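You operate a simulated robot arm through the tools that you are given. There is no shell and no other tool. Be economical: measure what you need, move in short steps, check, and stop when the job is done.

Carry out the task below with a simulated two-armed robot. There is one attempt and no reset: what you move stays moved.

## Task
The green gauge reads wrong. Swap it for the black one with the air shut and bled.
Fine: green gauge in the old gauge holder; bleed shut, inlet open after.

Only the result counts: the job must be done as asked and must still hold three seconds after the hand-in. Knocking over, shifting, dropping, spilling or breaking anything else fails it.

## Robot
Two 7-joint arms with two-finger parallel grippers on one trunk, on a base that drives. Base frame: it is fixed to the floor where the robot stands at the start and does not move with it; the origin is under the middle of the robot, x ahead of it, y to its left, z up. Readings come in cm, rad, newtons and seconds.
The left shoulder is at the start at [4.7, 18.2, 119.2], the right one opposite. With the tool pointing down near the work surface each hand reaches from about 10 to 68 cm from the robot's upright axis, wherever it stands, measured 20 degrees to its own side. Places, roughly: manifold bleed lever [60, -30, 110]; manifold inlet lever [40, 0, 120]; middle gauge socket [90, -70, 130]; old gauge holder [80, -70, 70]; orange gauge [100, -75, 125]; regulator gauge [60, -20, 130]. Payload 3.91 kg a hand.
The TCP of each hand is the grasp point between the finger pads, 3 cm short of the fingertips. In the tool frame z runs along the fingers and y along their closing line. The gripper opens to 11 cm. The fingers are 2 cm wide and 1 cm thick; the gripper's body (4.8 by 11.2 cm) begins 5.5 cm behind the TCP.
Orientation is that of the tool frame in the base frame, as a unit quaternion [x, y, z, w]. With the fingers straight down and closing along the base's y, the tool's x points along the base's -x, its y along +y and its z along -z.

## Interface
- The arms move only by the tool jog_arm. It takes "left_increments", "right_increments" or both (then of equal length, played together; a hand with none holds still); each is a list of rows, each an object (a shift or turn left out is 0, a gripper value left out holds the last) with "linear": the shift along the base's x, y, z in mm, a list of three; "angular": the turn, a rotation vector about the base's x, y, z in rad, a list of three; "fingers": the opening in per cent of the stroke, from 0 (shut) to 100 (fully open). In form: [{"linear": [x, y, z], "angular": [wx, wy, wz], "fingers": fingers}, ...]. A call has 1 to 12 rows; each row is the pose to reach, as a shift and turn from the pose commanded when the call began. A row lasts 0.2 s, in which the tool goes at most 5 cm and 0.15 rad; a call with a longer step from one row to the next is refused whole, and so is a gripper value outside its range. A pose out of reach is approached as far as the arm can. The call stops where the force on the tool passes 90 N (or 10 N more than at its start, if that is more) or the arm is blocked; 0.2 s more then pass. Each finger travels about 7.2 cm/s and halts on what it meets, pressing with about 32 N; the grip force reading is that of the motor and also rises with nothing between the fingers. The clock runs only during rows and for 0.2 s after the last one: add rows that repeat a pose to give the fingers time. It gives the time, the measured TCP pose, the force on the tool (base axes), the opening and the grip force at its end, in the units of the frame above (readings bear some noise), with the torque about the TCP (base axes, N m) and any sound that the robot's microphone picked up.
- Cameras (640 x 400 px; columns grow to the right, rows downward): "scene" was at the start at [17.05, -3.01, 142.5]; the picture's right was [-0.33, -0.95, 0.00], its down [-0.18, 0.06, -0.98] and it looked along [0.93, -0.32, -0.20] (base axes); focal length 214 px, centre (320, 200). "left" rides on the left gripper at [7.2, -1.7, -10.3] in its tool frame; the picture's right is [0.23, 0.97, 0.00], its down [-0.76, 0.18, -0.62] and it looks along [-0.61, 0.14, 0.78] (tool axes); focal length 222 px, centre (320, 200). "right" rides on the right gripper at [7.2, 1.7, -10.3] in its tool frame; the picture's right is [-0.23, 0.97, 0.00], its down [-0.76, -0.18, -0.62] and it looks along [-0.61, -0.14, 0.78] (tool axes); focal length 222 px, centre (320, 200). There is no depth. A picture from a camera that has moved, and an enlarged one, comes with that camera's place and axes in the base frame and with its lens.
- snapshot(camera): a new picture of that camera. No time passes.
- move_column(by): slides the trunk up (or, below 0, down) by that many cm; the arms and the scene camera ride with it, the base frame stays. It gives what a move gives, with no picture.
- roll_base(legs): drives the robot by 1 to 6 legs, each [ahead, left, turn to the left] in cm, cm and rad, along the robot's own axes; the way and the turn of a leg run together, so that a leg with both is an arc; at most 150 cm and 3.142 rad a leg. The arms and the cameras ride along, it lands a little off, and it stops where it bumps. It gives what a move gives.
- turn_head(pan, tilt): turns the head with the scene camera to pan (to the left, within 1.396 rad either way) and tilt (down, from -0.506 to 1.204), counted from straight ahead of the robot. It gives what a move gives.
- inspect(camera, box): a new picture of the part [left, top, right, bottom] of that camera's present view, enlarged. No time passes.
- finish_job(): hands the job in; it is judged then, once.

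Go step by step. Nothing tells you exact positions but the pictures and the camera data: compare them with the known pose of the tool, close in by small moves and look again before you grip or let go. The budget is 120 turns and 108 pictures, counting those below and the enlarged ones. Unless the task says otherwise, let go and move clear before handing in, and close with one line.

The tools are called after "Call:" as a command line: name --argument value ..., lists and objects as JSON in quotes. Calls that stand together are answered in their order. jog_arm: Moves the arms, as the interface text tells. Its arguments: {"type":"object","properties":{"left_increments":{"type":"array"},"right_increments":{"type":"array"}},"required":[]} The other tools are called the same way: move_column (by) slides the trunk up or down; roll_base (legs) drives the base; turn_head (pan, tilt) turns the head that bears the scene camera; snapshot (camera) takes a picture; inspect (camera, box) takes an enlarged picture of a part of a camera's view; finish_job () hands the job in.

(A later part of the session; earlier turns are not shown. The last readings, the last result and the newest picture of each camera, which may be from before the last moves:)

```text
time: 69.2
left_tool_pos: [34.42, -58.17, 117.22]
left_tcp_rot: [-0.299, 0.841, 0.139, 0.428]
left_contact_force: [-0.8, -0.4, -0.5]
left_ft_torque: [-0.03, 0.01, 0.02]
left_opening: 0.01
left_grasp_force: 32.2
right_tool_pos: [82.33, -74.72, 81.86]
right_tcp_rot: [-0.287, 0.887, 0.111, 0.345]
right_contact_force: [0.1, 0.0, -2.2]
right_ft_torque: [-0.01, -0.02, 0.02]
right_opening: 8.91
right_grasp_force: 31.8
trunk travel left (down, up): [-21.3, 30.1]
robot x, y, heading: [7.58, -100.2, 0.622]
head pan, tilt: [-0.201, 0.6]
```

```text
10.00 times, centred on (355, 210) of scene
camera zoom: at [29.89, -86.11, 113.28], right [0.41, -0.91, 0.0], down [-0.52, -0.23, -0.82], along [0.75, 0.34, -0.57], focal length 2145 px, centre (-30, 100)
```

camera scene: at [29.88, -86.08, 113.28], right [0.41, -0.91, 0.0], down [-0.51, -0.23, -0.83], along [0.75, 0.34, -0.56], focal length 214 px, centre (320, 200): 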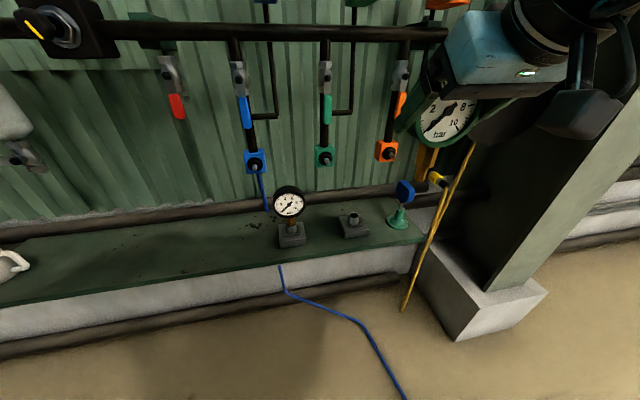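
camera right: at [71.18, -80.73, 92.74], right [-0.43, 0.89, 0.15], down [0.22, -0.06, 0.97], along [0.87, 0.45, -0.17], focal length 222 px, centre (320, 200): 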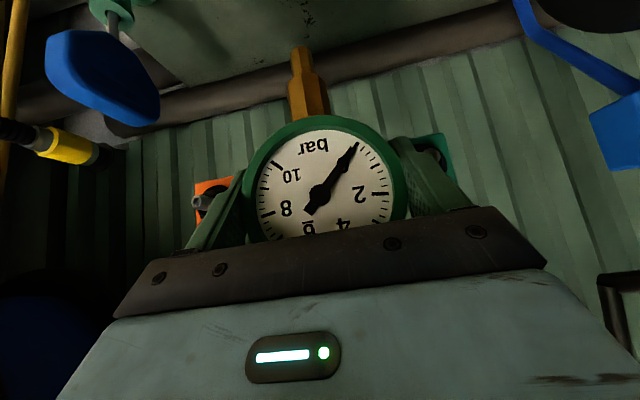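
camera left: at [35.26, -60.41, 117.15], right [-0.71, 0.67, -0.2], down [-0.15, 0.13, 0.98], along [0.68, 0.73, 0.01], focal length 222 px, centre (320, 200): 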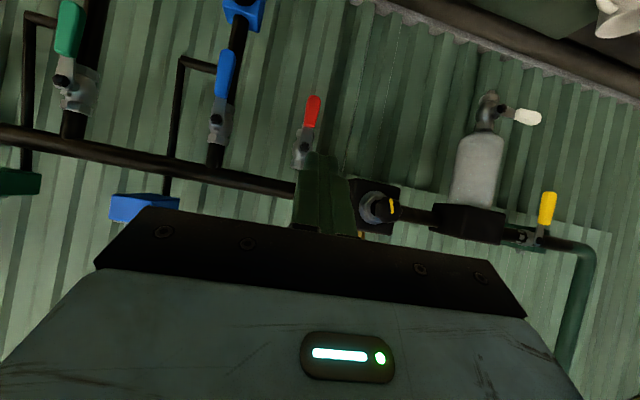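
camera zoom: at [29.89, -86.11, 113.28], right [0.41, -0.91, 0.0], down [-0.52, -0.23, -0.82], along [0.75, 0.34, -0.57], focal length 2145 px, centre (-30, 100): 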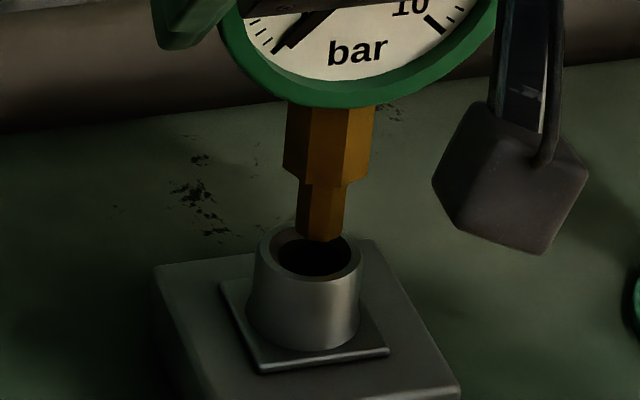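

Close: the tip looks slightly far in n and s by 0.2–0.35 cm. Correct a few mm and lower a bit.

Call:
jog_arm --right_increments '[{"linear": [-4, 0, 0]}, {"linear": [-4, 0, -5]}, {"linear": [-4, 0, -8]}, {"linear": [-4, 0, -8]}]'

Call:
inspect --camera "right" --box '[240, 0, 400, 100]'

Call:
inspect --camera "scene" --box '[330, 190, 380, 230]'

```text
time: 70.2
left_tool_pos: [34.48, -58.23, 117.29]
left_tcp_rot: [-0.298, 0.842, 0.138, 0.428]
left_contact_force: [0.7, 0.0, 0.6]
left_ft_torque: [0.0, 0.0, -0.03]
left_opening: 0.0
left_grasp_force: 32.2
right_tool_pos: [82.0, -74.84, 81.13]
right_tcp_rot: [-0.288, 0.887, 0.111, 0.344]
right_contact_force: [-0.9, 0.0, -1.6]
right_ft_torque: [0.0, 0.03, 0.02]
right_opening: 8.91
right_grasp_force: 31.8
trunk travel left (down, up): [-21.3, 30.1]
robot x, y, heading: [8.42, -99.86, 0.624]
head pan, tilt: [-0.201, 0.6]
```

```text
4.00 times, centred on (320, 50) of right
camera zoom: at [70.84, -80.75, 83.7], right [-0.43, 0.89, 0.15], down [0.22, -0.06, 0.97], along [0.87, 0.45, -0.17], focal length 888 px, centre (320, 800)
```

zoom: 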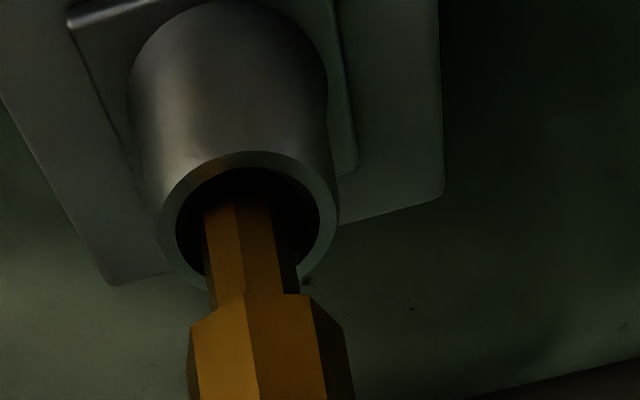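

```text
10.00 times, centred on (355, 210) of scene
camera zoom: at [29.89, -86.11, 113.28], right [0.41, -0.91, 0.0], down [-0.52, -0.23, -0.82], along [0.75, 0.34, -0.57], focal length 2145 px, centre (-30, 100)
```

zoom: 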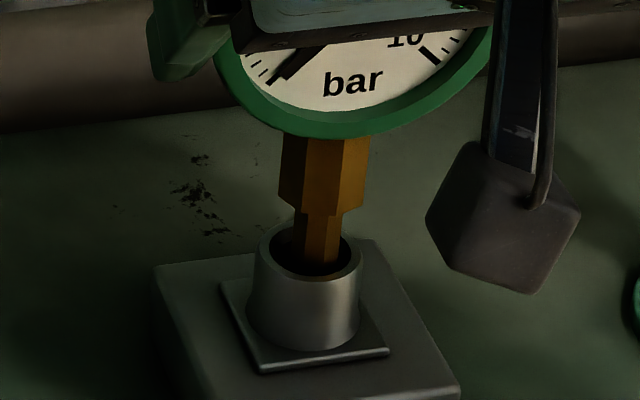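

The spigot is in the hole and centred. Lower further, watching the force.

Call:
jog_arm --right_increments '[{"linear": [0, 0, -4]}, {"linear": [0, 0, -8]}, {"linear": [0, 0, -12]}, {"linear": [0, 0, -12]}]'

Call:
inspect --camera "scene" --box '[330, 190, 380, 230]'

```text
time: 71.2
left_tool_pos: [34.53, -58.11, 117.2]
left_tcp_rot: [-0.299, 0.842, 0.138, 0.427]
left_contact_force: [0.0, -0.4, 0.3]
left_ft_torque: [-0.01, 0.01, 0.0]
left_opening: 0.0
left_grasp_force: 31.7
right_tool_pos: [81.9, -74.76, 79.72]
right_tcp_rot: [-0.285, 0.887, 0.11, 0.346]
right_contact_force: [0.6, 1.5, -1.5]
right_ft_torque: [0.08, -0.05, -0.01]
right_opening: 8.89
right_grasp_force: 32.1
trunk travel left (down, up): [-21.3, 30.1]
robot x, y, heading: [8.29, -99.65, 0.62]
head pan, tilt: [-0.201, 0.6]
```

```text
10.00 times, centred on (355, 210) of scene
camera zoom: at [29.9, -86.1, 113.28], right [0.41, -0.91, 0.0], down [-0.52, -0.23, -0.82], along [0.75, 0.34, -0.57], focal length 2145 px, centre (-30, 100)
```

zoom: 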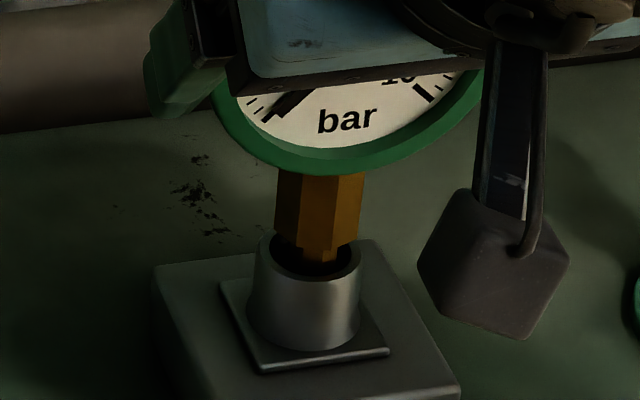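

Still sliding in freely. Continue down until it seats.

Call:
jog_arm --right_increments '[{"linear": [0, 0, -4]}, {"linear": [0, 0, -8]}, {"linear": [0, 0, -11]}, {"linear": [0, 0, -11]}]'

Call:
inspect --camera "scene" --box '[330, 190, 380, 230]'

```text
time: 72.2
left_tool_pos: [34.54, -58.14, 117.21]
left_tcp_rot: [-0.298, 0.843, 0.137, 0.427]
left_contact_force: [0.7, 0.5, -0.4]
left_ft_torque: [0.05, 0.0, 0.03]
left_opening: 0.0
left_grasp_force: 32.5
right_tool_pos: [81.94, -74.86, 78.93]
right_tcp_rot: [-0.287, 0.886, 0.111, 0.346]
right_contact_force: [6.7, 4.2, 5.2]
right_ft_torque: [-0.04, -0.05, 0.17]
right_opening: 8.89
right_grasp_force: 32.0
trunk travel left (down, up): [-21.3, 30.1]
robot x, y, heading: [7.75, -100.16, 0.621]
head pan, tilt: [-0.201, 0.6]
```

```text
10.00 times, centred on (355, 210) of scene
camera zoom: at [29.89, -86.08, 113.28], right [0.41, -0.91, 0.0], down [-0.52, -0.23, -0.82], along [0.75, 0.34, -0.57], focal length 2145 px, centre (-30, 100)
```

zoom: 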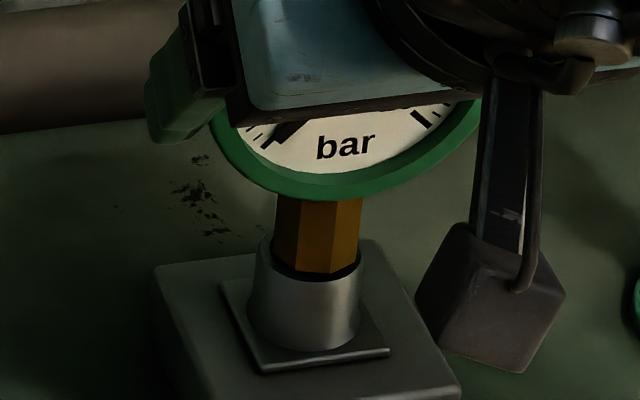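

It has seated (8 N reaction, same stand-off as the black one). Release.

Call:
jog_arm --right_increments '[{"fingers": 100}, {"fingers": 100}, {"fingers": 100}]'

Call:
snapshot --camera "right"

```text
time: 73.0
left_tool_pos: [34.52, -58.06, 117.27]
left_tcp_rot: [-0.298, 0.842, 0.138, 0.428]
left_contact_force: [0.1, 0.6, -0.5]
left_ft_torque: [0.0, -0.02, 0.0]
left_opening: 0.0
left_grasp_force: 31.3
right_tool_pos: [81.83, -74.99, 78.68]
right_tcp_rot: [-0.287, 0.887, 0.11, 0.345]
right_contact_force: [-0.1, 0.4, -1.0]
right_ft_torque: [-0.01, 0.0, -0.01]
right_opening: 10.99
right_grasp_force: 0.0
trunk travel left (down, up): [-21.3, 30.1]
robot x, y, heading: [8.29, -99.92, 0.625]
head pan, tilt: [-0.201, 0.6]
```

```text
34 pictures are left
camera right: at [70.77, -80.82, 81.33], right [-0.43, 0.89, 0.15], down [0.22, -0.06, 0.97], along [0.87, 0.45, -0.17], focal length 222 px, centre (320, 200)
```

right: 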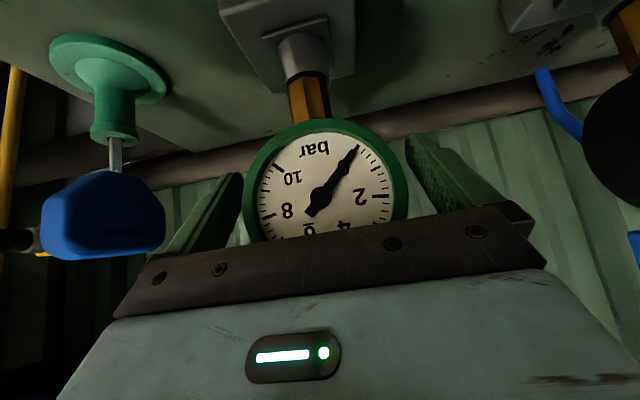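

Released cleanly. Back out along the tool axis, then shift left to stand off from the black gauge (≈ s 88.7, z 78.9).

Call:
jog_arm --right_increments '[{"linear": [-17, -12, 22]}, {"linear": [-33, -24, 44]}, {"linear": [-50, -36, 66]}, {"linear": [-67, -48, 88]}, {"linear": [-90, -15, 88]}, {"linear": [-113, 17, 88]}, {"linear": [-136, 50, 88]}, {"linear": [-160, 82, 88]}, {"linear": [-183, 114, 88]}, {"linear": [-183, 114, 88]}]'

Call:
snapshot --camera "right"

Call:
snapshot --camera "scene"

```text
time: 75.2
left_tool_pos: [34.46, -57.99, 117.25]
left_tcp_rot: [-0.298, 0.842, 0.138, 0.428]
left_contact_force: [-0.6, -0.3, 0.7]
left_ft_torque: [0.01, 0.0, 0.0]
left_opening: 0.0
left_grasp_force: 31.8
right_tool_pos: [68.43, -72.85, 87.43]
right_tcp_rot: [-0.286, 0.887, 0.11, 0.345]
right_contact_force: [0.2, 0.3, 0.0]
right_ft_torque: [0.02, -0.01, -0.03]
right_opening: 11.02
right_grasp_force: 0.0
right hand out of reach, approached as far as the arm can: row 7, 8, 9, 10
trunk travel left (down, up): [-21.3, 30.1]
robot x, y, heading: [8.14, -99.55, 0.626]
head pan, tilt: [-0.201, 0.6]
```

```text
33 pictures are left
camera right: at [57.34, -78.8, 90.08], right [-0.43, 0.89, 0.15], down [0.22, -0.06, 0.97], along [0.87, 0.45, -0.17], focal length 222 px, centre (320, 200)
```

right: 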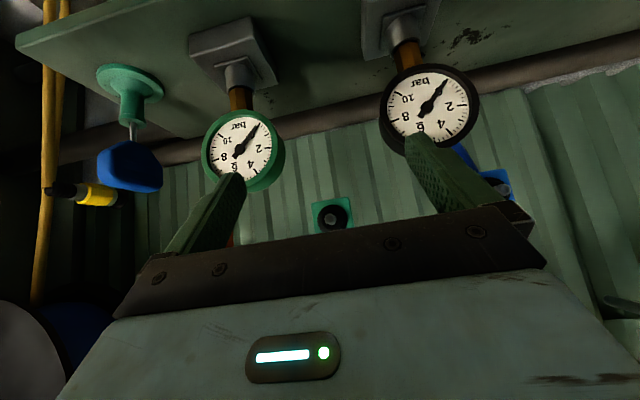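

```text
32 pictures are left
camera scene: at [29.87, -86.11, 113.28], right [0.41, -0.91, 0.0], down [-0.51, -0.23, -0.83], along [0.75, 0.34, -0.56], focal length 214 px, centre (320, 200)
```

scene: 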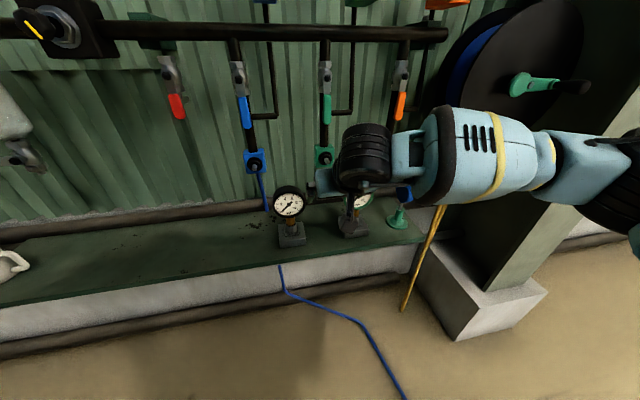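

The arm is at its left limit; shift the base 10.5 cm to the left.

Call:
roll_base --legs '[[0, 10.5, 0]]'

Call:
snapshot --camera "right"

```text
time: 76.8
left_tool_pos: [28.42, -49.81, 117.23]
left_tcp_rot: [-0.3, 0.842, 0.138, 0.427]
left_contact_force: [-0.5, 0.3, 0.2]
left_ft_torque: [0.03, -0.01, -0.03]
left_opening: 0.0
left_grasp_force: 32.0
right_tool_pos: [62.43, -64.63, 87.43]
right_tcp_rot: [-0.287, 0.887, 0.11, 0.345]
right_contact_force: [0.6, -0.3, -0.9]
right_ft_torque: [0.01, 0.01, -0.04]
right_opening: 10.98
right_grasp_force: 0.0
trunk travel left (down, up): [-21.3, 30.1]
robot x, y, heading: [2.03, -91.68, 0.628]
head pan, tilt: [-0.201, 0.6]
```

```text
31 pictures are left
camera right: at [51.37, -70.5, 90.09], right [-0.43, 0.89, 0.15], down [0.22, -0.06, 0.97], along [0.87, 0.46, -0.17], focal length 222 px, centre (320, 200)
```

right: 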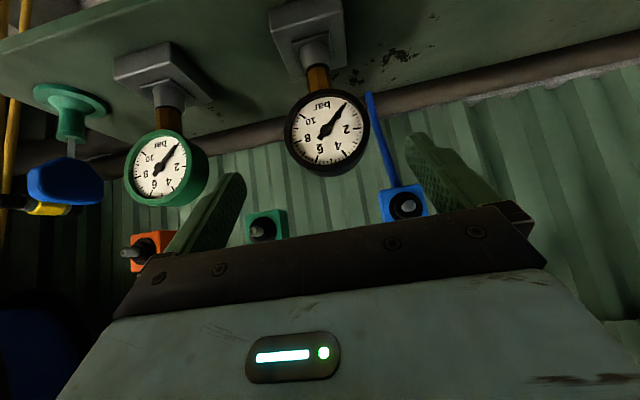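

Aligned within 2 mm. Slide in around the black gauge.

Call:
jog_arm --right_increments '[{"linear": [12, 11, 0]}, {"linear": [28, 23, -21]}, {"linear": [44, 35, -42]}, {"linear": [61, 47, -64]}, {"linear": [78, 58, -85]}, {"linear": [78, 58, -85]}]'

Call:
snapshot --camera "right"

```text
time: 78.2
left_tool_pos: [28.38, -49.78, 117.27]
left_tcp_rot: [-0.3, 0.841, 0.139, 0.428]
left_contact_force: [-0.5, 0.4, 0.1]
left_ft_torque: [0.01, -0.01, 0.01]
left_opening: 0.0
left_grasp_force: 32.5
right_tool_pos: [68.6, -64.07, 78.55]
right_tcp_rot: [-0.286, 0.887, 0.11, 0.346]
right_contact_force: [-0.5, -0.4, -0.5]
right_ft_torque: [-0.02, -0.01, 0.02]
right_opening: 11.01
right_grasp_force: 0.1
right hand out of reach, approached as far as the arm can: row 1, 2, 3, 4, 5, 6
trunk travel left (down, up): [-21.3, 30.1]
robot x, y, heading: [1.69, -91.58, 0.625]
head pan, tilt: [-0.201, 0.6]
```

```text
30 pictures are left
camera right: at [57.6, -69.9, 81.1], right [-0.43, 0.89, 0.15], down [0.22, -0.06, 0.97], along [0.87, 0.46, -0.17], focal length 222 px, centre (320, 200)
```

right: 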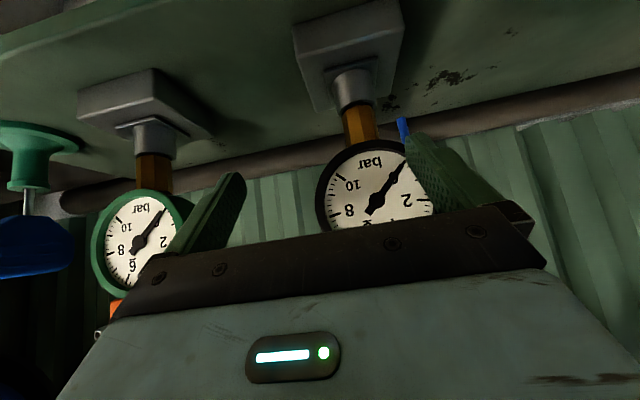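

The target is still too far to the arm's inside. Retreat and shift the base another 10 cm left (same lateral offset as worked for green).

Call:
jog_arm --right_increments '[{"linear": [-18, -13, 22]}, {"linear": [-36, -26, 44]}, {"linear": [-54, -39, 66]}, {"linear": [-66, -47, 88]}]'

Call:
roll_base --legs '[[0, 10, 0]]'

```text
time: 79.2
left_tool_pos: [28.4, -49.86, 117.23]
left_tcp_rot: [-0.299, 0.842, 0.138, 0.428]
left_contact_force: [-0.2, -0.5, 0.5]
left_ft_torque: [-0.03, 0.02, 0.0]
left_opening: 0.0
left_grasp_force: 32.2
right_tool_pos: [62.32, -68.8, 87.42]
right_tcp_rot: [-0.287, 0.887, 0.111, 0.345]
right_contact_force: [-0.1, -0.9, 0.0]
right_ft_torque: [0.0, 0.0, -0.01]
right_opening: 10.98
right_grasp_force: 0.0
trunk travel left (down, up): [-21.3, 30.1]
robot x, y, heading: [2.42, -91.91, 0.621]
head pan, tilt: [-0.201, 0.6]
```

```text
time: 80.7
left_tool_pos: [22.91, -41.93, 117.23]
left_tcp_rot: [-0.298, 0.842, 0.138, 0.428]
left_contact_force: [-1.0, -0.2, 0.0]
left_ft_torque: [0.04, -0.02, 0.01]
left_opening: 0.03
left_grasp_force: 32.3
right_tool_pos: [56.5, -60.82, 87.4]
right_tcp_rot: [-0.286, 0.888, 0.11, 0.344]
right_contact_force: [-0.7, -0.7, -0.1]
right_ft_torque: [-0.01, 0.02, -0.02]
right_opening: 11.04
right_grasp_force: 0.0
trunk travel left (down, up): [-21.3, 30.1]
robot x, y, heading: [-3.78, -83.6, 0.628]
head pan, tilt: [-0.201, 0.6]
```

Call:
jog_arm --right_increments '[{"linear": [35, -14, 0]}, {"linear": [70, -27, 2]}, {"linear": [70, -27, 2]}]'

Call:
snapshot --camera "right"

```text
time: 81.5
left_tool_pos: [22.79, -41.92, 117.31]
left_tcp_rot: [-0.298, 0.842, 0.138, 0.428]
left_contact_force: [0.0, 0.4, -0.2]
left_ft_torque: [0.0, -0.03, -0.01]
left_opening: 0.0
left_grasp_force: 32.1
right_tool_pos: [63.52, -63.66, 87.88]
right_tcp_rot: [-0.286, 0.887, 0.11, 0.345]
right_contact_force: [-0.3, 0.2, -0.5]
right_ft_torque: [0.01, -0.01, 0.01]
right_opening: 10.99
right_grasp_force: 0.0
trunk travel left (down, up): [-21.3, 30.1]
robot x, y, heading: [-3.57, -83.79, 0.623]
head pan, tilt: [-0.201, 0.6]
```

```text
29 pictures are left
camera right: at [52.35, -69.55, 90.41], right [-0.43, 0.89, 0.15], down [0.22, -0.06, 0.97], along [0.88, 0.45, -0.17], focal length 222 px, centre (320, 200)
```

right: 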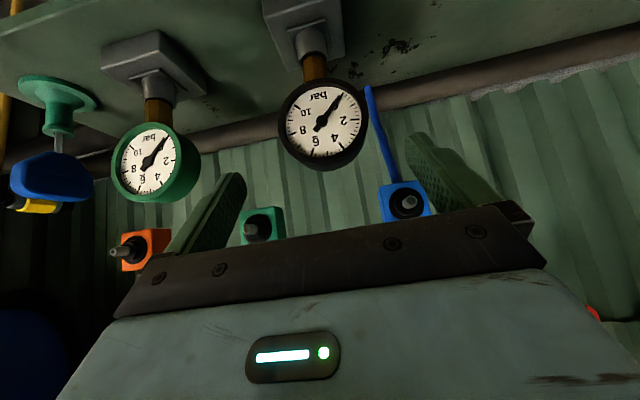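

Call:
jog_arm --right_increments '[{"linear": [17, 12, -22]}, {"linear": [34, 24, -45]}, {"linear": [51, 36, -68]}, {"linear": [68, 48, -89]}, {"linear": [68, 48, -89]}]'

Call:
snapshot --camera "right"

```text
time: 82.7
left_tool_pos: [22.86, -42.03, 117.24]
left_tcp_rot: [-0.298, 0.842, 0.138, 0.429]
left_contact_force: [-0.2, 0.9, 0.4]
left_ft_torque: [0.03, 0.0, 0.02]
left_opening: 0.0
left_grasp_force: 32.0
right_tool_pos: [70.59, -58.6, 78.38]
right_tcp_rot: [-0.287, 0.887, 0.11, 0.345]
right_contact_force: [-0.2, -0.1, 0.0]
right_ft_torque: [0.04, -0.04, 0.02]
right_opening: 11.0
right_grasp_force: 0.0
trunk travel left (down, up): [-21.3, 30.1]
robot x, y, heading: [-3.54, -83.42, 0.628]
head pan, tilt: [-0.201, 0.6]
```

```text
28 pictures are left
camera right: at [59.52, -64.51, 81.08], right [-0.43, 0.89, 0.15], down [0.22, -0.06, 0.97], along [0.88, 0.45, -0.17], focal length 222 px, centre (320, 200)
```

right: 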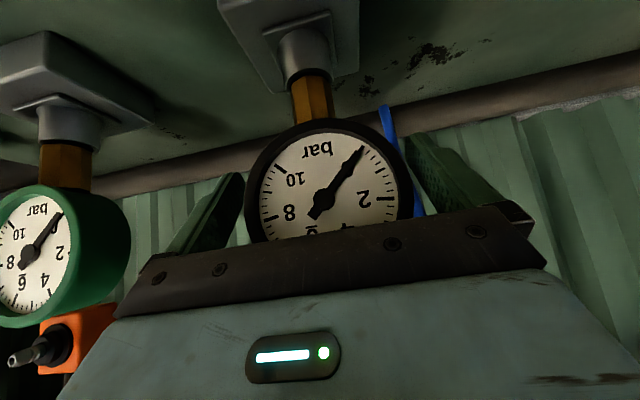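

Very similar view to the green one; shift 2 mm and close.

Call:
jog_arm --right_increments '[{"linear": [-2, 2, 2]}, {"linear": [-2, 2, 2], "fingers": 70}, {"linear": [-2, 2, 2], "fingers": 40}, {"linear": [-2, 2, 2]}, {"linear": [-2, 2, 2]}]'

```text
time: 83.9
left_tool_pos: [22.84, -41.87, 117.25]
left_tcp_rot: [-0.299, 0.842, 0.138, 0.428]
left_contact_force: [-0.1, 0.6, 0.3]
left_ft_torque: [0.03, 0.01, -0.02]
left_opening: 0.01
left_grasp_force: 31.9
right_tool_pos: [70.39, -58.59, 78.58]
right_tcp_rot: [-0.285, 0.887, 0.11, 0.345]
right_contact_force: [0.4, -2.2, 1.3]
right_ft_torque: [-0.25, -0.12, 0.03]
right_opening: 8.91
right_grasp_force: 32.0
trunk travel left (down, up): [-21.3, 30.1]
robot x, y, heading: [-3.35, -83.65, 0.625]
head pan, tilt: [-0.201, 0.6]
```

Gripped. Lift straight up out of the holder.

Call:
jog_arm --right_increments '[{"linear": [0, 0, 10]}, {"linear": [0, 0, 30]}, {"linear": [0, 0, 60]}, {"linear": [0, 0, 100]}, {"linear": [-35, -25, 120]}, {"linear": [-70, -50, 130]}, {"linear": [-105, -75, 140]}]'

Call:
snapshot --camera "right"

```text
time: 85.5
left_tool_pos: [22.77, -42.01, 117.24]
left_tcp_rot: [-0.298, 0.842, 0.138, 0.428]
left_contact_force: [0.4, 0.2, 0.1]
left_ft_torque: [-0.02, -0.03, 0.01]
left_opening: 0.0
left_grasp_force: 31.6
right_tool_pos: [59.31, -66.37, 92.94]
right_tcp_rot: [-0.286, 0.887, 0.111, 0.345]
right_contact_force: [0.8, 0.4, -1.0]
right_ft_torque: [-0.02, 0.0, -0.03]
right_opening: 8.92
right_grasp_force: 31.8
trunk travel left (down, up): [-21.3, 30.1]
robot x, y, heading: [-3.43, -83.78, 0.618]
head pan, tilt: [-0.201, 0.6]
```

```text
27 pictures are left
camera right: at [48.21, -72.23, 95.57], right [-0.43, 0.89, 0.15], down [0.22, -0.06, 0.97], along [0.88, 0.45, -0.17], focal length 222 px, centre (320, 200)
```

right: 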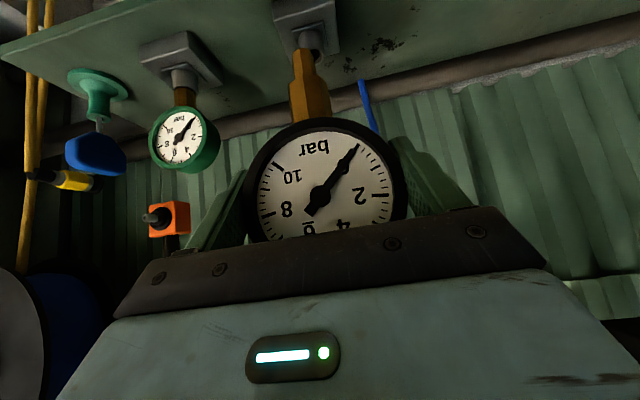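

Black gauge in hand. Raise the column, then the hand, then drive back in front of the middle socket.

Call:
move_column --by 29.9

Call:
jog_arm --right_increments '[{"linear": [0, 0, 40]}, {"linear": [0, 0, 80]}, {"linear": [0, 0, 120]}, {"linear": [0, 0, 160]}, {"linear": [0, 0, 200]}, {"linear": [0, 0, 240]}, {"linear": [0, 0, 270]}]'

Call:
roll_base --legs '[[0, -20, 0]]'

```text
time: 88.5
left_tool_pos: [23.02, -41.85, 147.02]
left_tcp_rot: [-0.298, 0.843, 0.138, 0.426]
left_contact_force: [0.5, -0.1, -0.6]
left_ft_torque: [0.03, 0.04, 0.0]
left_opening: 0.03
left_grasp_force: 32.1
right_tool_pos: [59.7, -66.14, 122.59]
right_tcp_rot: [-0.285, 0.888, 0.11, 0.344]
right_contact_force: [-0.6, 1.3, -3.2]
right_ft_torque: [-0.02, 0.01, -0.02]
right_opening: 8.9
right_grasp_force: 32.2
trunk travel left (down, up): [-51.2, 0.2]
robot x, y, heading: [-3.68, -83.87, 0.622]
head pan, tilt: [-0.201, 0.6]
```

```text
time: 90.1
left_tool_pos: [22.78, -41.89, 147.11]
left_tcp_rot: [-0.298, 0.842, 0.138, 0.428]
left_contact_force: [0.9, -0.8, 0.3]
left_ft_torque: [0.01, 0.0, -0.01]
left_opening: 0.03
left_grasp_force: 32.1
right_tool_pos: [61.08, -68.1, 139.92]
right_tcp_rot: [-0.286, 0.888, 0.11, 0.344]
right_contact_force: [-0.1, 0.1, -0.7]
right_ft_torque: [-0.04, 0.05, -0.02]
right_opening: 8.9
right_grasp_force: 31.8
right hand out of reach, approached as far as the arm can: row 4, 5, 6, 7
trunk travel left (down, up): [-51.2, 0.2]
robot x, y, heading: [-3.57, -83.36, 0.623]
head pan, tilt: [-0.201, 0.6]
```

```text
time: 92.5
left_tool_pos: [34.58, -58.17, 147.19]
left_tcp_rot: [-0.298, 0.843, 0.137, 0.427]
left_contact_force: [-0.4, -0.6, 0.3]
left_ft_torque: [-0.01, -0.01, -0.04]
left_opening: 0.01
left_grasp_force: 31.7
right_tool_pos: [72.71, -84.29, 139.95]
right_tcp_rot: [-0.285, 0.887, 0.11, 0.345]
right_contact_force: [0.7, 0.0, -1.8]
right_ft_torque: [-0.04, 0.0, 0.03]
right_opening: 8.92
right_grasp_force: 31.8
trunk travel left (down, up): [-51.2, 0.2]
robot x, y, heading: [7.96, -100.23, 0.62]
head pan, tilt: [-0.201, 0.6]
```

Call:
roll_base --legs '[[12, 0, 0]]'

Call:
jog_arm --right_increments '[{"linear": [-20, -1, 30]}, {"linear": [-30, 2, 60]}, {"linear": [-40, 5, 85]}, {"linear": [-40, 5, 85]}]'

Call:
turn_head --pan -0.35 --tilt 0.45

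Call:
snapshot --camera "scene"

Call:
snapshot --camera "right"

```text
time: 93.7
left_tool_pos: [44.25, -51.36, 147.25]
left_tcp_rot: [-0.296, 0.843, 0.137, 0.429]
left_contact_force: [-0.1, 0.5, -0.6]
left_ft_torque: [0.02, 0.02, 0.0]
left_opening: 0.0
left_grasp_force: 31.8
right_tool_pos: [82.22, -77.31, 140.1]
right_tcp_rot: [-0.284, 0.887, 0.11, 0.346]
right_contact_force: [0.0, 0.0, -1.9]
right_ft_torque: [0.03, 0.05, -0.01]
right_opening: 8.89
right_grasp_force: 32.2
trunk travel left (down, up): [-51.2, 0.2]
robot x, y, heading: [17.67, -92.39, 0.618]
head pan, tilt: [-0.201, 0.6]
```

```text
time: 94.7
left_tool_pos: [44.32, -51.27, 147.28]
left_tcp_rot: [-0.296, 0.842, 0.138, 0.429]
left_contact_force: [-0.2, 0.5, 0.4]
left_ft_torque: [0.02, -0.01, -0.01]
left_opening: 0.02
left_grasp_force: 31.7
right_tool_pos: [78.87, -80.03, 146.61]
right_tcp_rot: [-0.283, 0.888, 0.11, 0.346]
right_contact_force: [-1.0, -0.5, -1.4]
right_ft_torque: [0.01, 0.05, -0.03]
right_opening: 8.91
right_grasp_force: 32.1
right hand out of reach, approached as far as the arm can: row 1, 2, 3, 4
trunk travel left (down, up): [-51.2, 0.2]
robot x, y, heading: [17.94, -93.43, 0.622]
head pan, tilt: [-0.201, 0.6]
```

```text
time: 95.4
left_tool_pos: [44.48, -51.23, 147.19]
left_tcp_rot: [-0.297, 0.842, 0.137, 0.429]
left_contact_force: [1.3, 0.5, 0.3]
left_ft_torque: [0.05, 0.02, 0.0]
left_opening: 0.0
left_grasp_force: 32.1
right_tool_pos: [78.98, -80.04, 146.45]
right_tcp_rot: [-0.283, 0.888, 0.11, 0.346]
right_contact_force: [0.4, -0.1, -1.6]
right_ft_torque: [0.01, 0.04, 0.02]
right_opening: 8.9
right_grasp_force: 32.1
trunk travel left (down, up): [-51.2, 0.2]
robot x, y, heading: [17.94, -92.54, 0.617]
head pan, tilt: [-0.351, 0.45]
```

```text
26 pictures are left
camera scene: at [27.5, -89.6, 147.27], right [0.27, -0.96, 0.0], down [-0.42, -0.12, -0.9], along [0.87, 0.24, -0.44], focal length 214 px, centre (320, 200)
```

scene: 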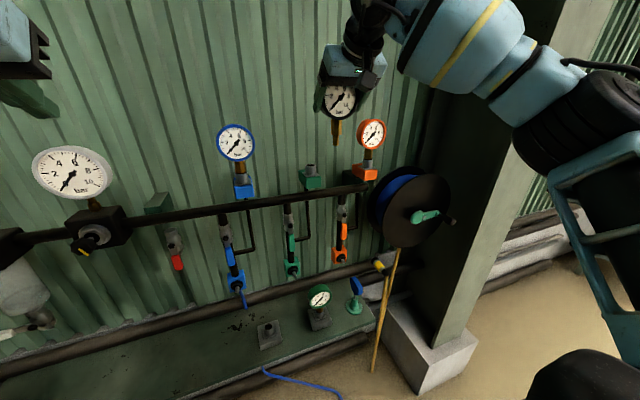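

```text
25 pictures are left
camera right: at [67.9, -85.82, 149.15], right [-0.43, 0.89, 0.15], down [0.22, -0.06, 0.97], along [0.88, 0.45, -0.17], focal length 222 px, centre (320, 200)
```

right: 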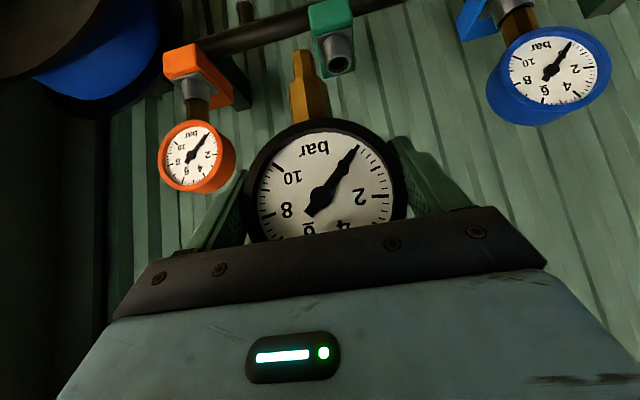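

Robot needs to be a bit nearer for height reach; advance 8 cm and then align over the socket at z≈141.

Call:
roll_base --legs '[[8, 0, 0]]'

```text
time: 96.5
left_tool_pos: [50.69, -46.8, 147.36]
left_tcp_rot: [-0.296, 0.842, 0.138, 0.429]
left_contact_force: [-0.6, -0.3, 0.0]
left_ft_torque: [-0.01, -0.01, 0.01]
left_opening: 0.0
left_grasp_force: 31.6
right_tool_pos: [85.29, -75.59, 146.62]
right_tcp_rot: [-0.282, 0.888, 0.11, 0.347]
right_contact_force: [0.4, 0.5, -1.6]
right_ft_torque: [0.01, 0.04, 0.02]
right_opening: 8.92
right_grasp_force: 31.8
trunk travel left (down, up): [-51.2, 0.2]
robot x, y, heading: [24.43, -87.83, 0.616]
head pan, tilt: [-0.351, 0.45]
```

Call:
jog_arm --right_increments '[{"linear": [5, 16, -10]}, {"linear": [10, 32, -28]}, {"linear": [16, 49, -50]}, {"linear": [16, 49, -50]}]'

Call:
inspect --camera "right" --box '[240, 0, 400, 100]'

Call:
inspect --camera "scene" --box '[290, 110, 370, 190]'

```text
time: 97.5
left_tool_pos: [50.93, -46.84, 147.14]
left_tcp_rot: [-0.295, 0.842, 0.137, 0.43]
left_contact_force: [-0.5, -0.1, -0.6]
left_ft_torque: [0.0, -0.01, -0.02]
left_opening: 0.01
left_grasp_force: 32.0
right_tool_pos: [88.09, -74.12, 142.43]
right_tcp_rot: [-0.283, 0.888, 0.11, 0.346]
right_contact_force: [-0.1, -0.6, -1.7]
right_ft_torque: [-0.02, 0.05, 0.01]
right_opening: 8.89
right_grasp_force: 32.0
right hand out of reach, approached as far as the arm can: row 1, 2, 3, 4
trunk travel left (down, up): [-51.2, 0.2]
robot x, y, heading: [24.33, -88.23, 0.617]
head pan, tilt: [-0.351, 0.45]
```

```text
4.00 times, centred on (320, 50) of right
camera zoom: at [76.9, -79.92, 145.14], right [-0.43, 0.89, 0.15], down [0.22, -0.06, 0.97], along [0.88, 0.45, -0.17], focal length 888 px, centre (320, 800)
```

zoom: 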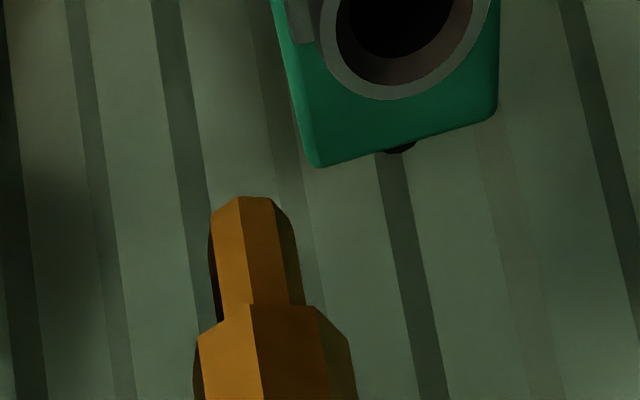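

```text
5.00 times, centred on (330, 150) of scene
camera zoom: at [33.91, -85.1, 147.29], right [0.26, -0.96, 0.0], down [-0.42, -0.11, -0.9], along [0.87, 0.24, -0.44], focal length 1072 px, centre (270, 450)
```

zoom: 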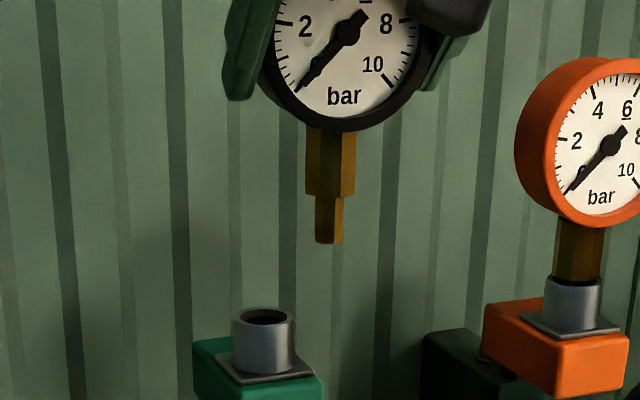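

The arm is at its inside limit; shift the base 6 cm left so there is margin, then align.

Call:
roll_base --legs '[[0, 6, 0]]'

```text
time: 98.7
left_tool_pos: [47.57, -41.99, 147.24]
left_tcp_rot: [-0.295, 0.843, 0.137, 0.429]
left_contact_force: [0.3, 0.2, 0.4]
left_ft_torque: [0.0, -0.02, 0.0]
left_opening: 0.0
left_grasp_force: 32.2
right_tool_pos: [84.63, -69.21, 142.4]
right_tcp_rot: [-0.282, 0.888, 0.11, 0.346]
right_contact_force: [-0.2, 0.5, -2.6]
right_ft_torque: [-0.04, 0.02, -0.01]
right_opening: 8.9
right_grasp_force: 31.7
trunk travel left (down, up): [-51.2, 0.2]
robot x, y, heading: [20.78, -83.26, 0.62]
head pan, tilt: [-0.351, 0.45]
```

Call:
jog_arm --right_increments '[{"linear": [12, -8, 0]}, {"linear": [23, -15, -4]}, {"linear": [23, -15, -4]}]'

Call:
inspect --camera "right" --box '[240, 0, 400, 100]'

Call:
inspect --camera "scene" --box '[320, 120, 400, 180]'

```text
time: 99.5
left_tool_pos: [47.41, -41.83, 147.2]
left_tcp_rot: [-0.295, 0.843, 0.136, 0.429]
left_contact_force: [0.2, -0.3, 0.7]
left_ft_torque: [0.01, 0.04, 0.01]
left_opening: 0.0
left_grasp_force: 32.3
right_tool_pos: [86.91, -70.78, 142.11]
right_tcp_rot: [-0.282, 0.888, 0.111, 0.346]
right_contact_force: [1.2, -0.1, -2.6]
right_ft_torque: [-0.03, 0.0, 0.0]
right_opening: 8.87
right_grasp_force: 31.7
trunk travel left (down, up): [-51.2, 0.2]
robot x, y, heading: [20.9, -83.4, 0.621]
head pan, tilt: [-0.351, 0.45]
```

```text
4.00 times, centred on (320, 50) of right
camera zoom: at [75.84, -76.43, 144.83], right [-0.43, 0.89, 0.15], down [0.22, -0.07, 0.97], along [0.88, 0.45, -0.17], focal length 888 px, centre (320, 800)
```

zoom: 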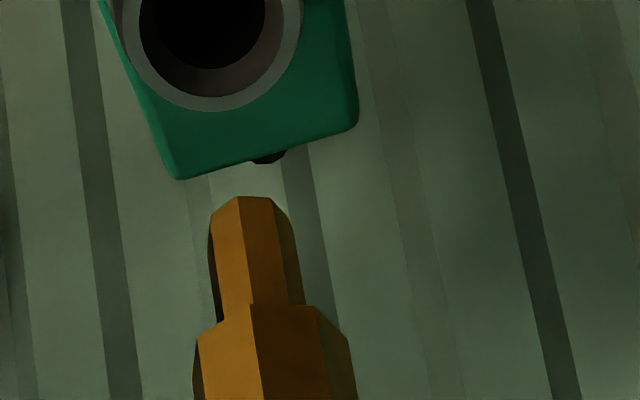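

```text
6.67 times, centred on (360, 150) of scene
camera zoom: at [30.48, -80.14, 147.27], right [0.26, -0.96, 0.0], down [-0.42, -0.12, -0.9], along [0.87, 0.24, -0.44], focal length 1430 px, centre (53, 533)
```

zoom: 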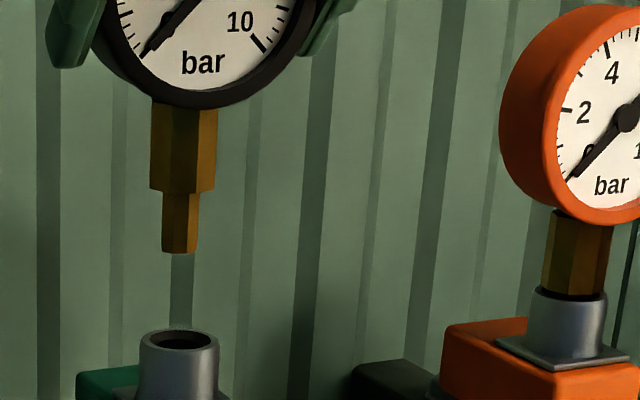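

Tip and socket agree to within about 2–3 mm. Nudge along the wall and lower 2.8 cm, then recheck.

Call:
jog_arm --right_increments '[{"linear": [1, -2, -10]}, {"linear": [1, -2, -20]}, {"linear": [1, -2, -28]}, {"linear": [1, -2, -28]}]'

Call:
inspect --camera "right" --box '[240, 0, 400, 100]'

Call:
inspect --camera "scene" --box '[310, 145, 370, 190]'

```text
time: 100.5
left_tool_pos: [47.53, -41.87, 147.17]
left_tcp_rot: [-0.296, 0.843, 0.137, 0.429]
left_contact_force: [1.2, -0.4, 0.5]
left_ft_torque: [0.02, -0.02, 0.02]
left_opening: 0.0
left_grasp_force: 31.9
right_tool_pos: [86.95, -70.84, 139.35]
right_tcp_rot: [-0.282, 0.888, 0.111, 0.346]
right_contact_force: [0.8, 0.0, -2.7]
right_ft_torque: [-0.01, -0.02, 0.01]
right_opening: 8.92
right_grasp_force: 31.9
trunk travel left (down, up): [-51.2, 0.2]
robot x, y, heading: [20.94, -83.05, 0.617]
head pan, tilt: [-0.351, 0.45]
```

```text
4.00 times, centred on (320, 50) of right
camera zoom: at [75.88, -76.64, 141.99], right [-0.43, 0.89, 0.15], down [0.22, -0.07, 0.97], along [0.88, 0.45, -0.17], focal length 888 px, centre (320, 800)
```

zoom: 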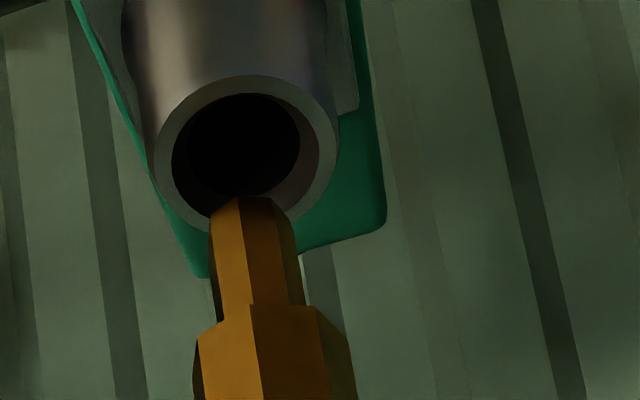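

```text
8.89 times, centred on (340, 168) of scene
camera zoom: at [30.49, -80.18, 147.28], right [0.26, -0.96, 0.0], down [-0.42, -0.12, -0.9], along [0.87, 0.24, -0.44], focal length 1906 px, centre (142, 489)
```

zoom: 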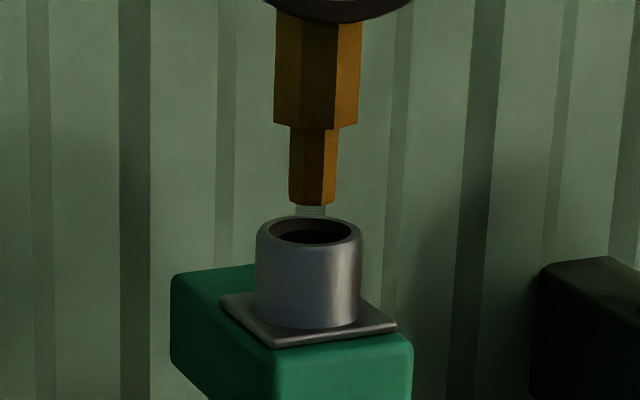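

Well centred in both views. Lower 1.3 cm more.

Call:
jog_arm --right_increments '[{"linear": [0, 0, -5]}, {"linear": [0, 0, -10]}, {"linear": [0, 0, -13]}, {"linear": [0, 0, -13]}]'

Call:
inspect --camera "right" --box '[240, 0, 400, 100]'

Call:
inspect --camera "scene" --box '[310, 145, 370, 190]'

```text
time: 101.5
left_tool_pos: [47.31, -41.96, 147.21]
left_tcp_rot: [-0.296, 0.842, 0.138, 0.429]
left_contact_force: [-0.2, 0.6, -0.1]
left_ft_torque: [-0.01, -0.02, 0.03]
left_opening: 0.0
left_grasp_force: 31.6
right_tool_pos: [86.98, -70.86, 138.34]
right_tcp_rot: [-0.281, 0.888, 0.111, 0.347]
right_contact_force: [-1.6, -2.8, 3.1]
right_ft_torque: [-0.11, 0.05, -0.05]
right_opening: 8.89
right_grasp_force: 31.5
trunk travel left (down, up): [-51.2, 0.2]
robot x, y, heading: [20.68, -83.4, 0.615]
head pan, tilt: [-0.351, 0.45]
```

```text
4.00 times, centred on (320, 50) of right
camera zoom: at [75.83, -76.81, 140.84], right [-0.43, 0.89, 0.15], down [0.21, -0.07, 0.97], along [0.88, 0.45, -0.16], focal length 888 px, centre (320, 800)
```

zoom: 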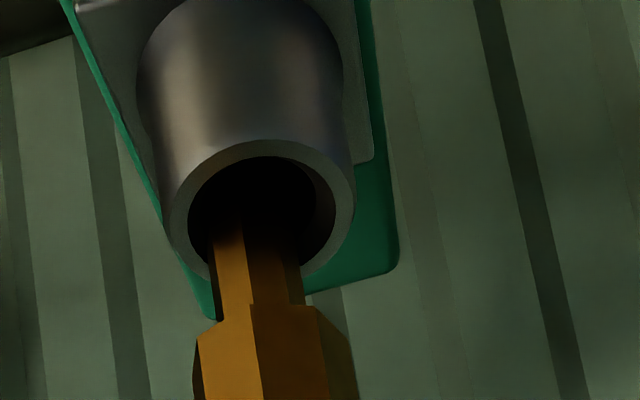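

```text
8.89 times, centred on (340, 168) of scene
camera zoom: at [30.39, -80.23, 147.29], right [0.26, -0.96, 0.0], down [-0.42, -0.11, -0.9], along [0.87, 0.24, -0.43], focal length 1906 px, centre (142, 489)
```

zoom: 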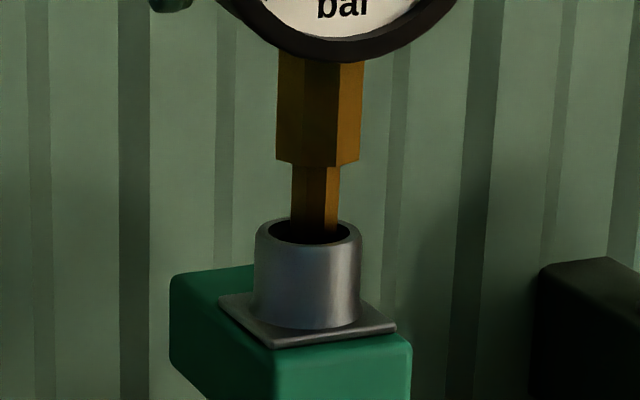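

The spigot is in, lightly touching the wall side. Back off 2 mm in n and keep lowering.

Call:
jog_arm --right_increments '[{"linear": [-2, -1, 0]}, {"linear": [-2, -1, -6]}, {"linear": [-2, -1, -12]}, {"linear": [-2, -1, -17]}, {"linear": [-2, -1, -17]}]'

Call:
inspect --camera "scene" --box '[310, 145, 370, 190]'

```text
time: 102.7
left_tool_pos: [47.49, -41.69, 147.13]
left_tcp_rot: [-0.296, 0.843, 0.136, 0.428]
left_contact_force: [0.2, 0.7, -0.1]
left_ft_torque: [0.01, -0.01, 0.0]
left_opening: 0.0
left_grasp_force: 32.0
right_tool_pos: [86.74, -71.02, 136.46]
right_tcp_rot: [-0.282, 0.888, 0.11, 0.346]
right_contact_force: [-3.6, 6.0, -0.8]
right_ft_torque: [0.49, 0.22, 0.16]
right_opening: 8.87
right_grasp_force: 31.5
trunk travel left (down, up): [-51.2, 0.2]
robot x, y, heading: [20.8, -83.5, 0.623]
head pan, tilt: [-0.351, 0.45]
```

```text
8.89 times, centred on (340, 168) of scene
camera zoom: at [30.4, -80.07, 147.28], right [0.26, -0.96, 0.0], down [-0.42, -0.12, -0.9], along [0.87, 0.24, -0.43], focal length 1906 px, centre (142, 489)
```

zoom: 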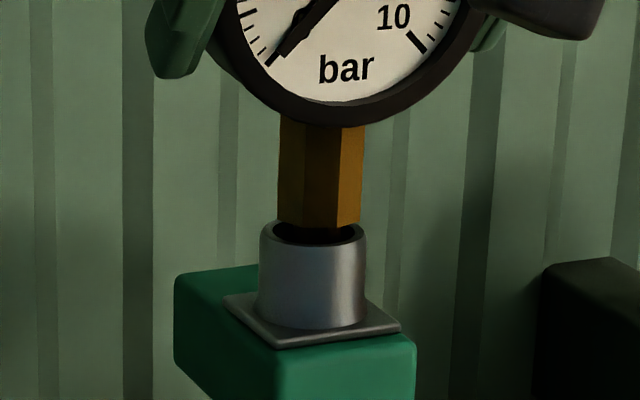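

Nearly seated with a slight sideways load; relieve it by 2 mm and press down a few mm more.

Call:
jog_arm --right_increments '[{"linear": [-2, 2, 0]}, {"linear": [-2, 2, -4]}, {"linear": [-2, 2, -7]}, {"linear": [-2, 2, -7]}]'

Call:
inspect --camera "scene" --box '[310, 145, 370, 190]'

```text
time: 103.7
left_tool_pos: [47.47, -41.96, 147.34]
left_tcp_rot: [-0.295, 0.842, 0.138, 0.43]
left_contact_force: [-0.4, -0.2, -1.6]
left_ft_torque: [-0.01, -0.01, 0.0]
left_opening: 0.0
left_grasp_force: 32.2
right_tool_pos: [86.63, -71.11, 136.06]
right_tcp_rot: [-0.281, 0.886, 0.113, 0.35]
right_contact_force: [14.0, -2.0, 26.4]
right_ft_torque: [-0.06, -0.13, 0.29]
right_opening: 8.97
right_grasp_force: 31.9
trunk travel left (down, up): [-51.2, 0.2]
robot x, y, heading: [21.14, -82.84, 0.615]
head pan, tilt: [-0.351, 0.45]
```

```text
8.89 times, centred on (340, 168) of scene
camera zoom: at [30.45, -80.31, 147.31], right [0.26, -0.96, 0.0], down [-0.42, -0.11, -0.9], along [0.87, 0.24, -0.44], focal length 1906 px, centre (142, 489)
```

zoom: 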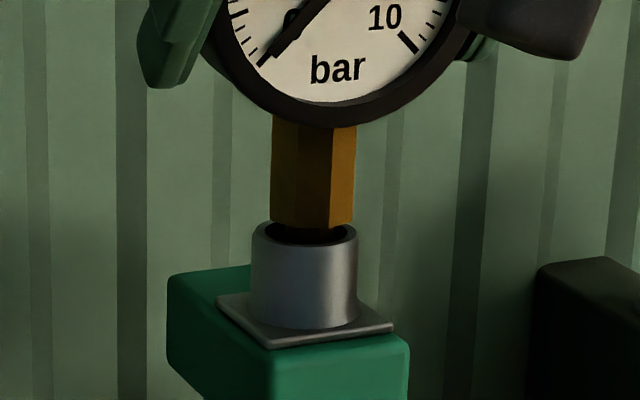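

It's slightly off (reaction pushes toward the wall by 10 N), so I ease up, shift 3 mm toward the wall—matching the green one's seated pose—and press again.

Call:
jog_arm --right_increments '[{"linear": [0, 0, 5]}, {"linear": [3, 1, 5]}, {"linear": [3, 1, 0]}, {"linear": [3, 1, -4]}, {"linear": [3, 1, -4]}]'

```text
time: 104.9
left_tool_pos: [47.27, -42.2, 147.37]
left_tcp_rot: [-0.295, 0.843, 0.137, 0.429]
left_contact_force: [-0.2, 0.6, 0.3]
left_ft_torque: [0.01, -0.01, 0.02]
left_opening: 0.01
left_grasp_force: 32.1
right_tool_pos: [86.8, -71.05, 135.75]
right_tcp_rot: [-0.281, 0.887, 0.112, 0.35]
right_contact_force: [7.4, -9.9, 29.5]
right_ft_torque: [-0.04, -0.1, 0.12]
right_opening: 8.91
right_grasp_force: 32.2
trunk travel left (down, up): [-51.2, 0.2]
robot x, y, heading: [20.98, -83.38, 0.624]
head pan, tilt: [-0.351, 0.45]
```

Call:
inspect --camera "scene" --box '[310, 135, 370, 180]'

Call:
snapshot --camera "right"

```text
8.89 times, centred on (340, 158) of scene
camera zoom: at [30.28, -80.47, 147.31], right [0.26, -0.96, 0.0], down [-0.42, -0.11, -0.9], along [0.87, 0.24, -0.43], focal length 1906 px, centre (142, 578)
```

zoom: 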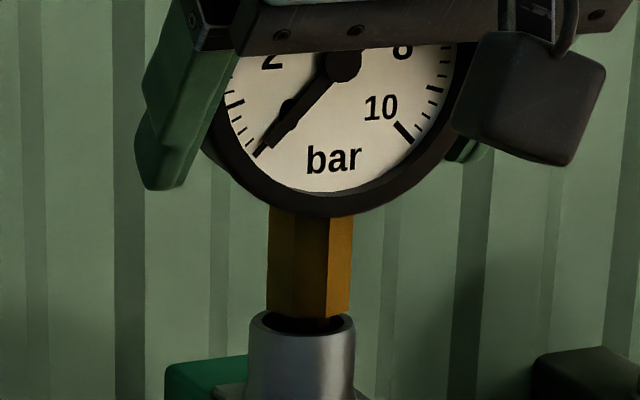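

```text
13 pictures are left
camera right: at [75.55, -76.87, 138.22], right [-0.42, 0.89, 0.16], down [0.21, -0.07, 0.97], along [0.88, 0.45, -0.16], focal length 222 px, centre (320, 200)
```

right: 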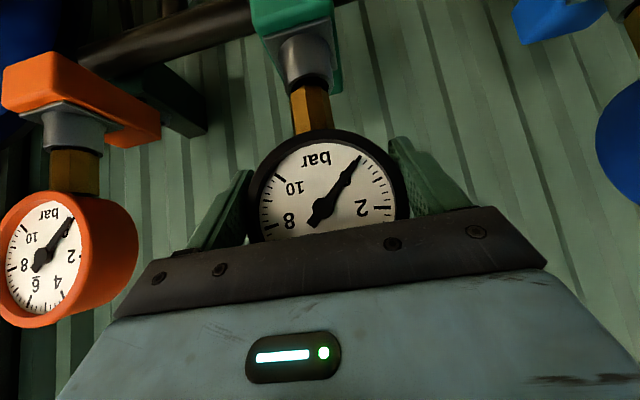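

The exposed hex matches its orange neighbour and the vertical reaction is 30 N: it is seated. Ease the side load and release.

Call:
jog_arm --right_increments '[{"linear": [1, -2, 0]}, {"linear": [1, -2, 0], "fingers": 100}, {"linear": [1, -2, 0], "fingers": 100}, {"linear": [1, -2, 0], "fingers": 100}]'

Call:
snapshot --camera "right"

```text
time: 105.9
left_tool_pos: [47.46, -41.74, 147.16]
left_tcp_rot: [-0.296, 0.843, 0.137, 0.429]
left_contact_force: [-0.2, 0.3, 0.2]
left_ft_torque: [0.0, -0.03, -0.02]
left_opening: 0.0
left_grasp_force: 32.2
right_tool_pos: [86.93, -70.88, 135.14]
right_tcp_rot: [-0.283, 0.888, 0.11, 0.345]
right_contact_force: [0.1, 0.3, 0.4]
right_ft_torque: [-0.04, 0.0, 0.03]
right_opening: 10.98
right_grasp_force: 0.0
trunk travel left (down, up): [-51.2, 0.2]
robot x, y, heading: [20.79, -83.02, 0.617]
head pan, tilt: [-0.351, 0.45]
```

```text
12 pictures are left
camera right: at [75.87, -76.73, 137.73], right [-0.43, 0.89, 0.15], down [0.22, -0.06, 0.97], along [0.88, 0.45, -0.17], focal length 222 px, centre (320, 200)
```

right: 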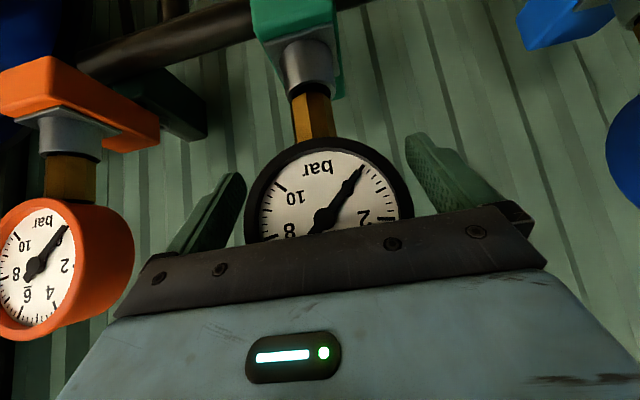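

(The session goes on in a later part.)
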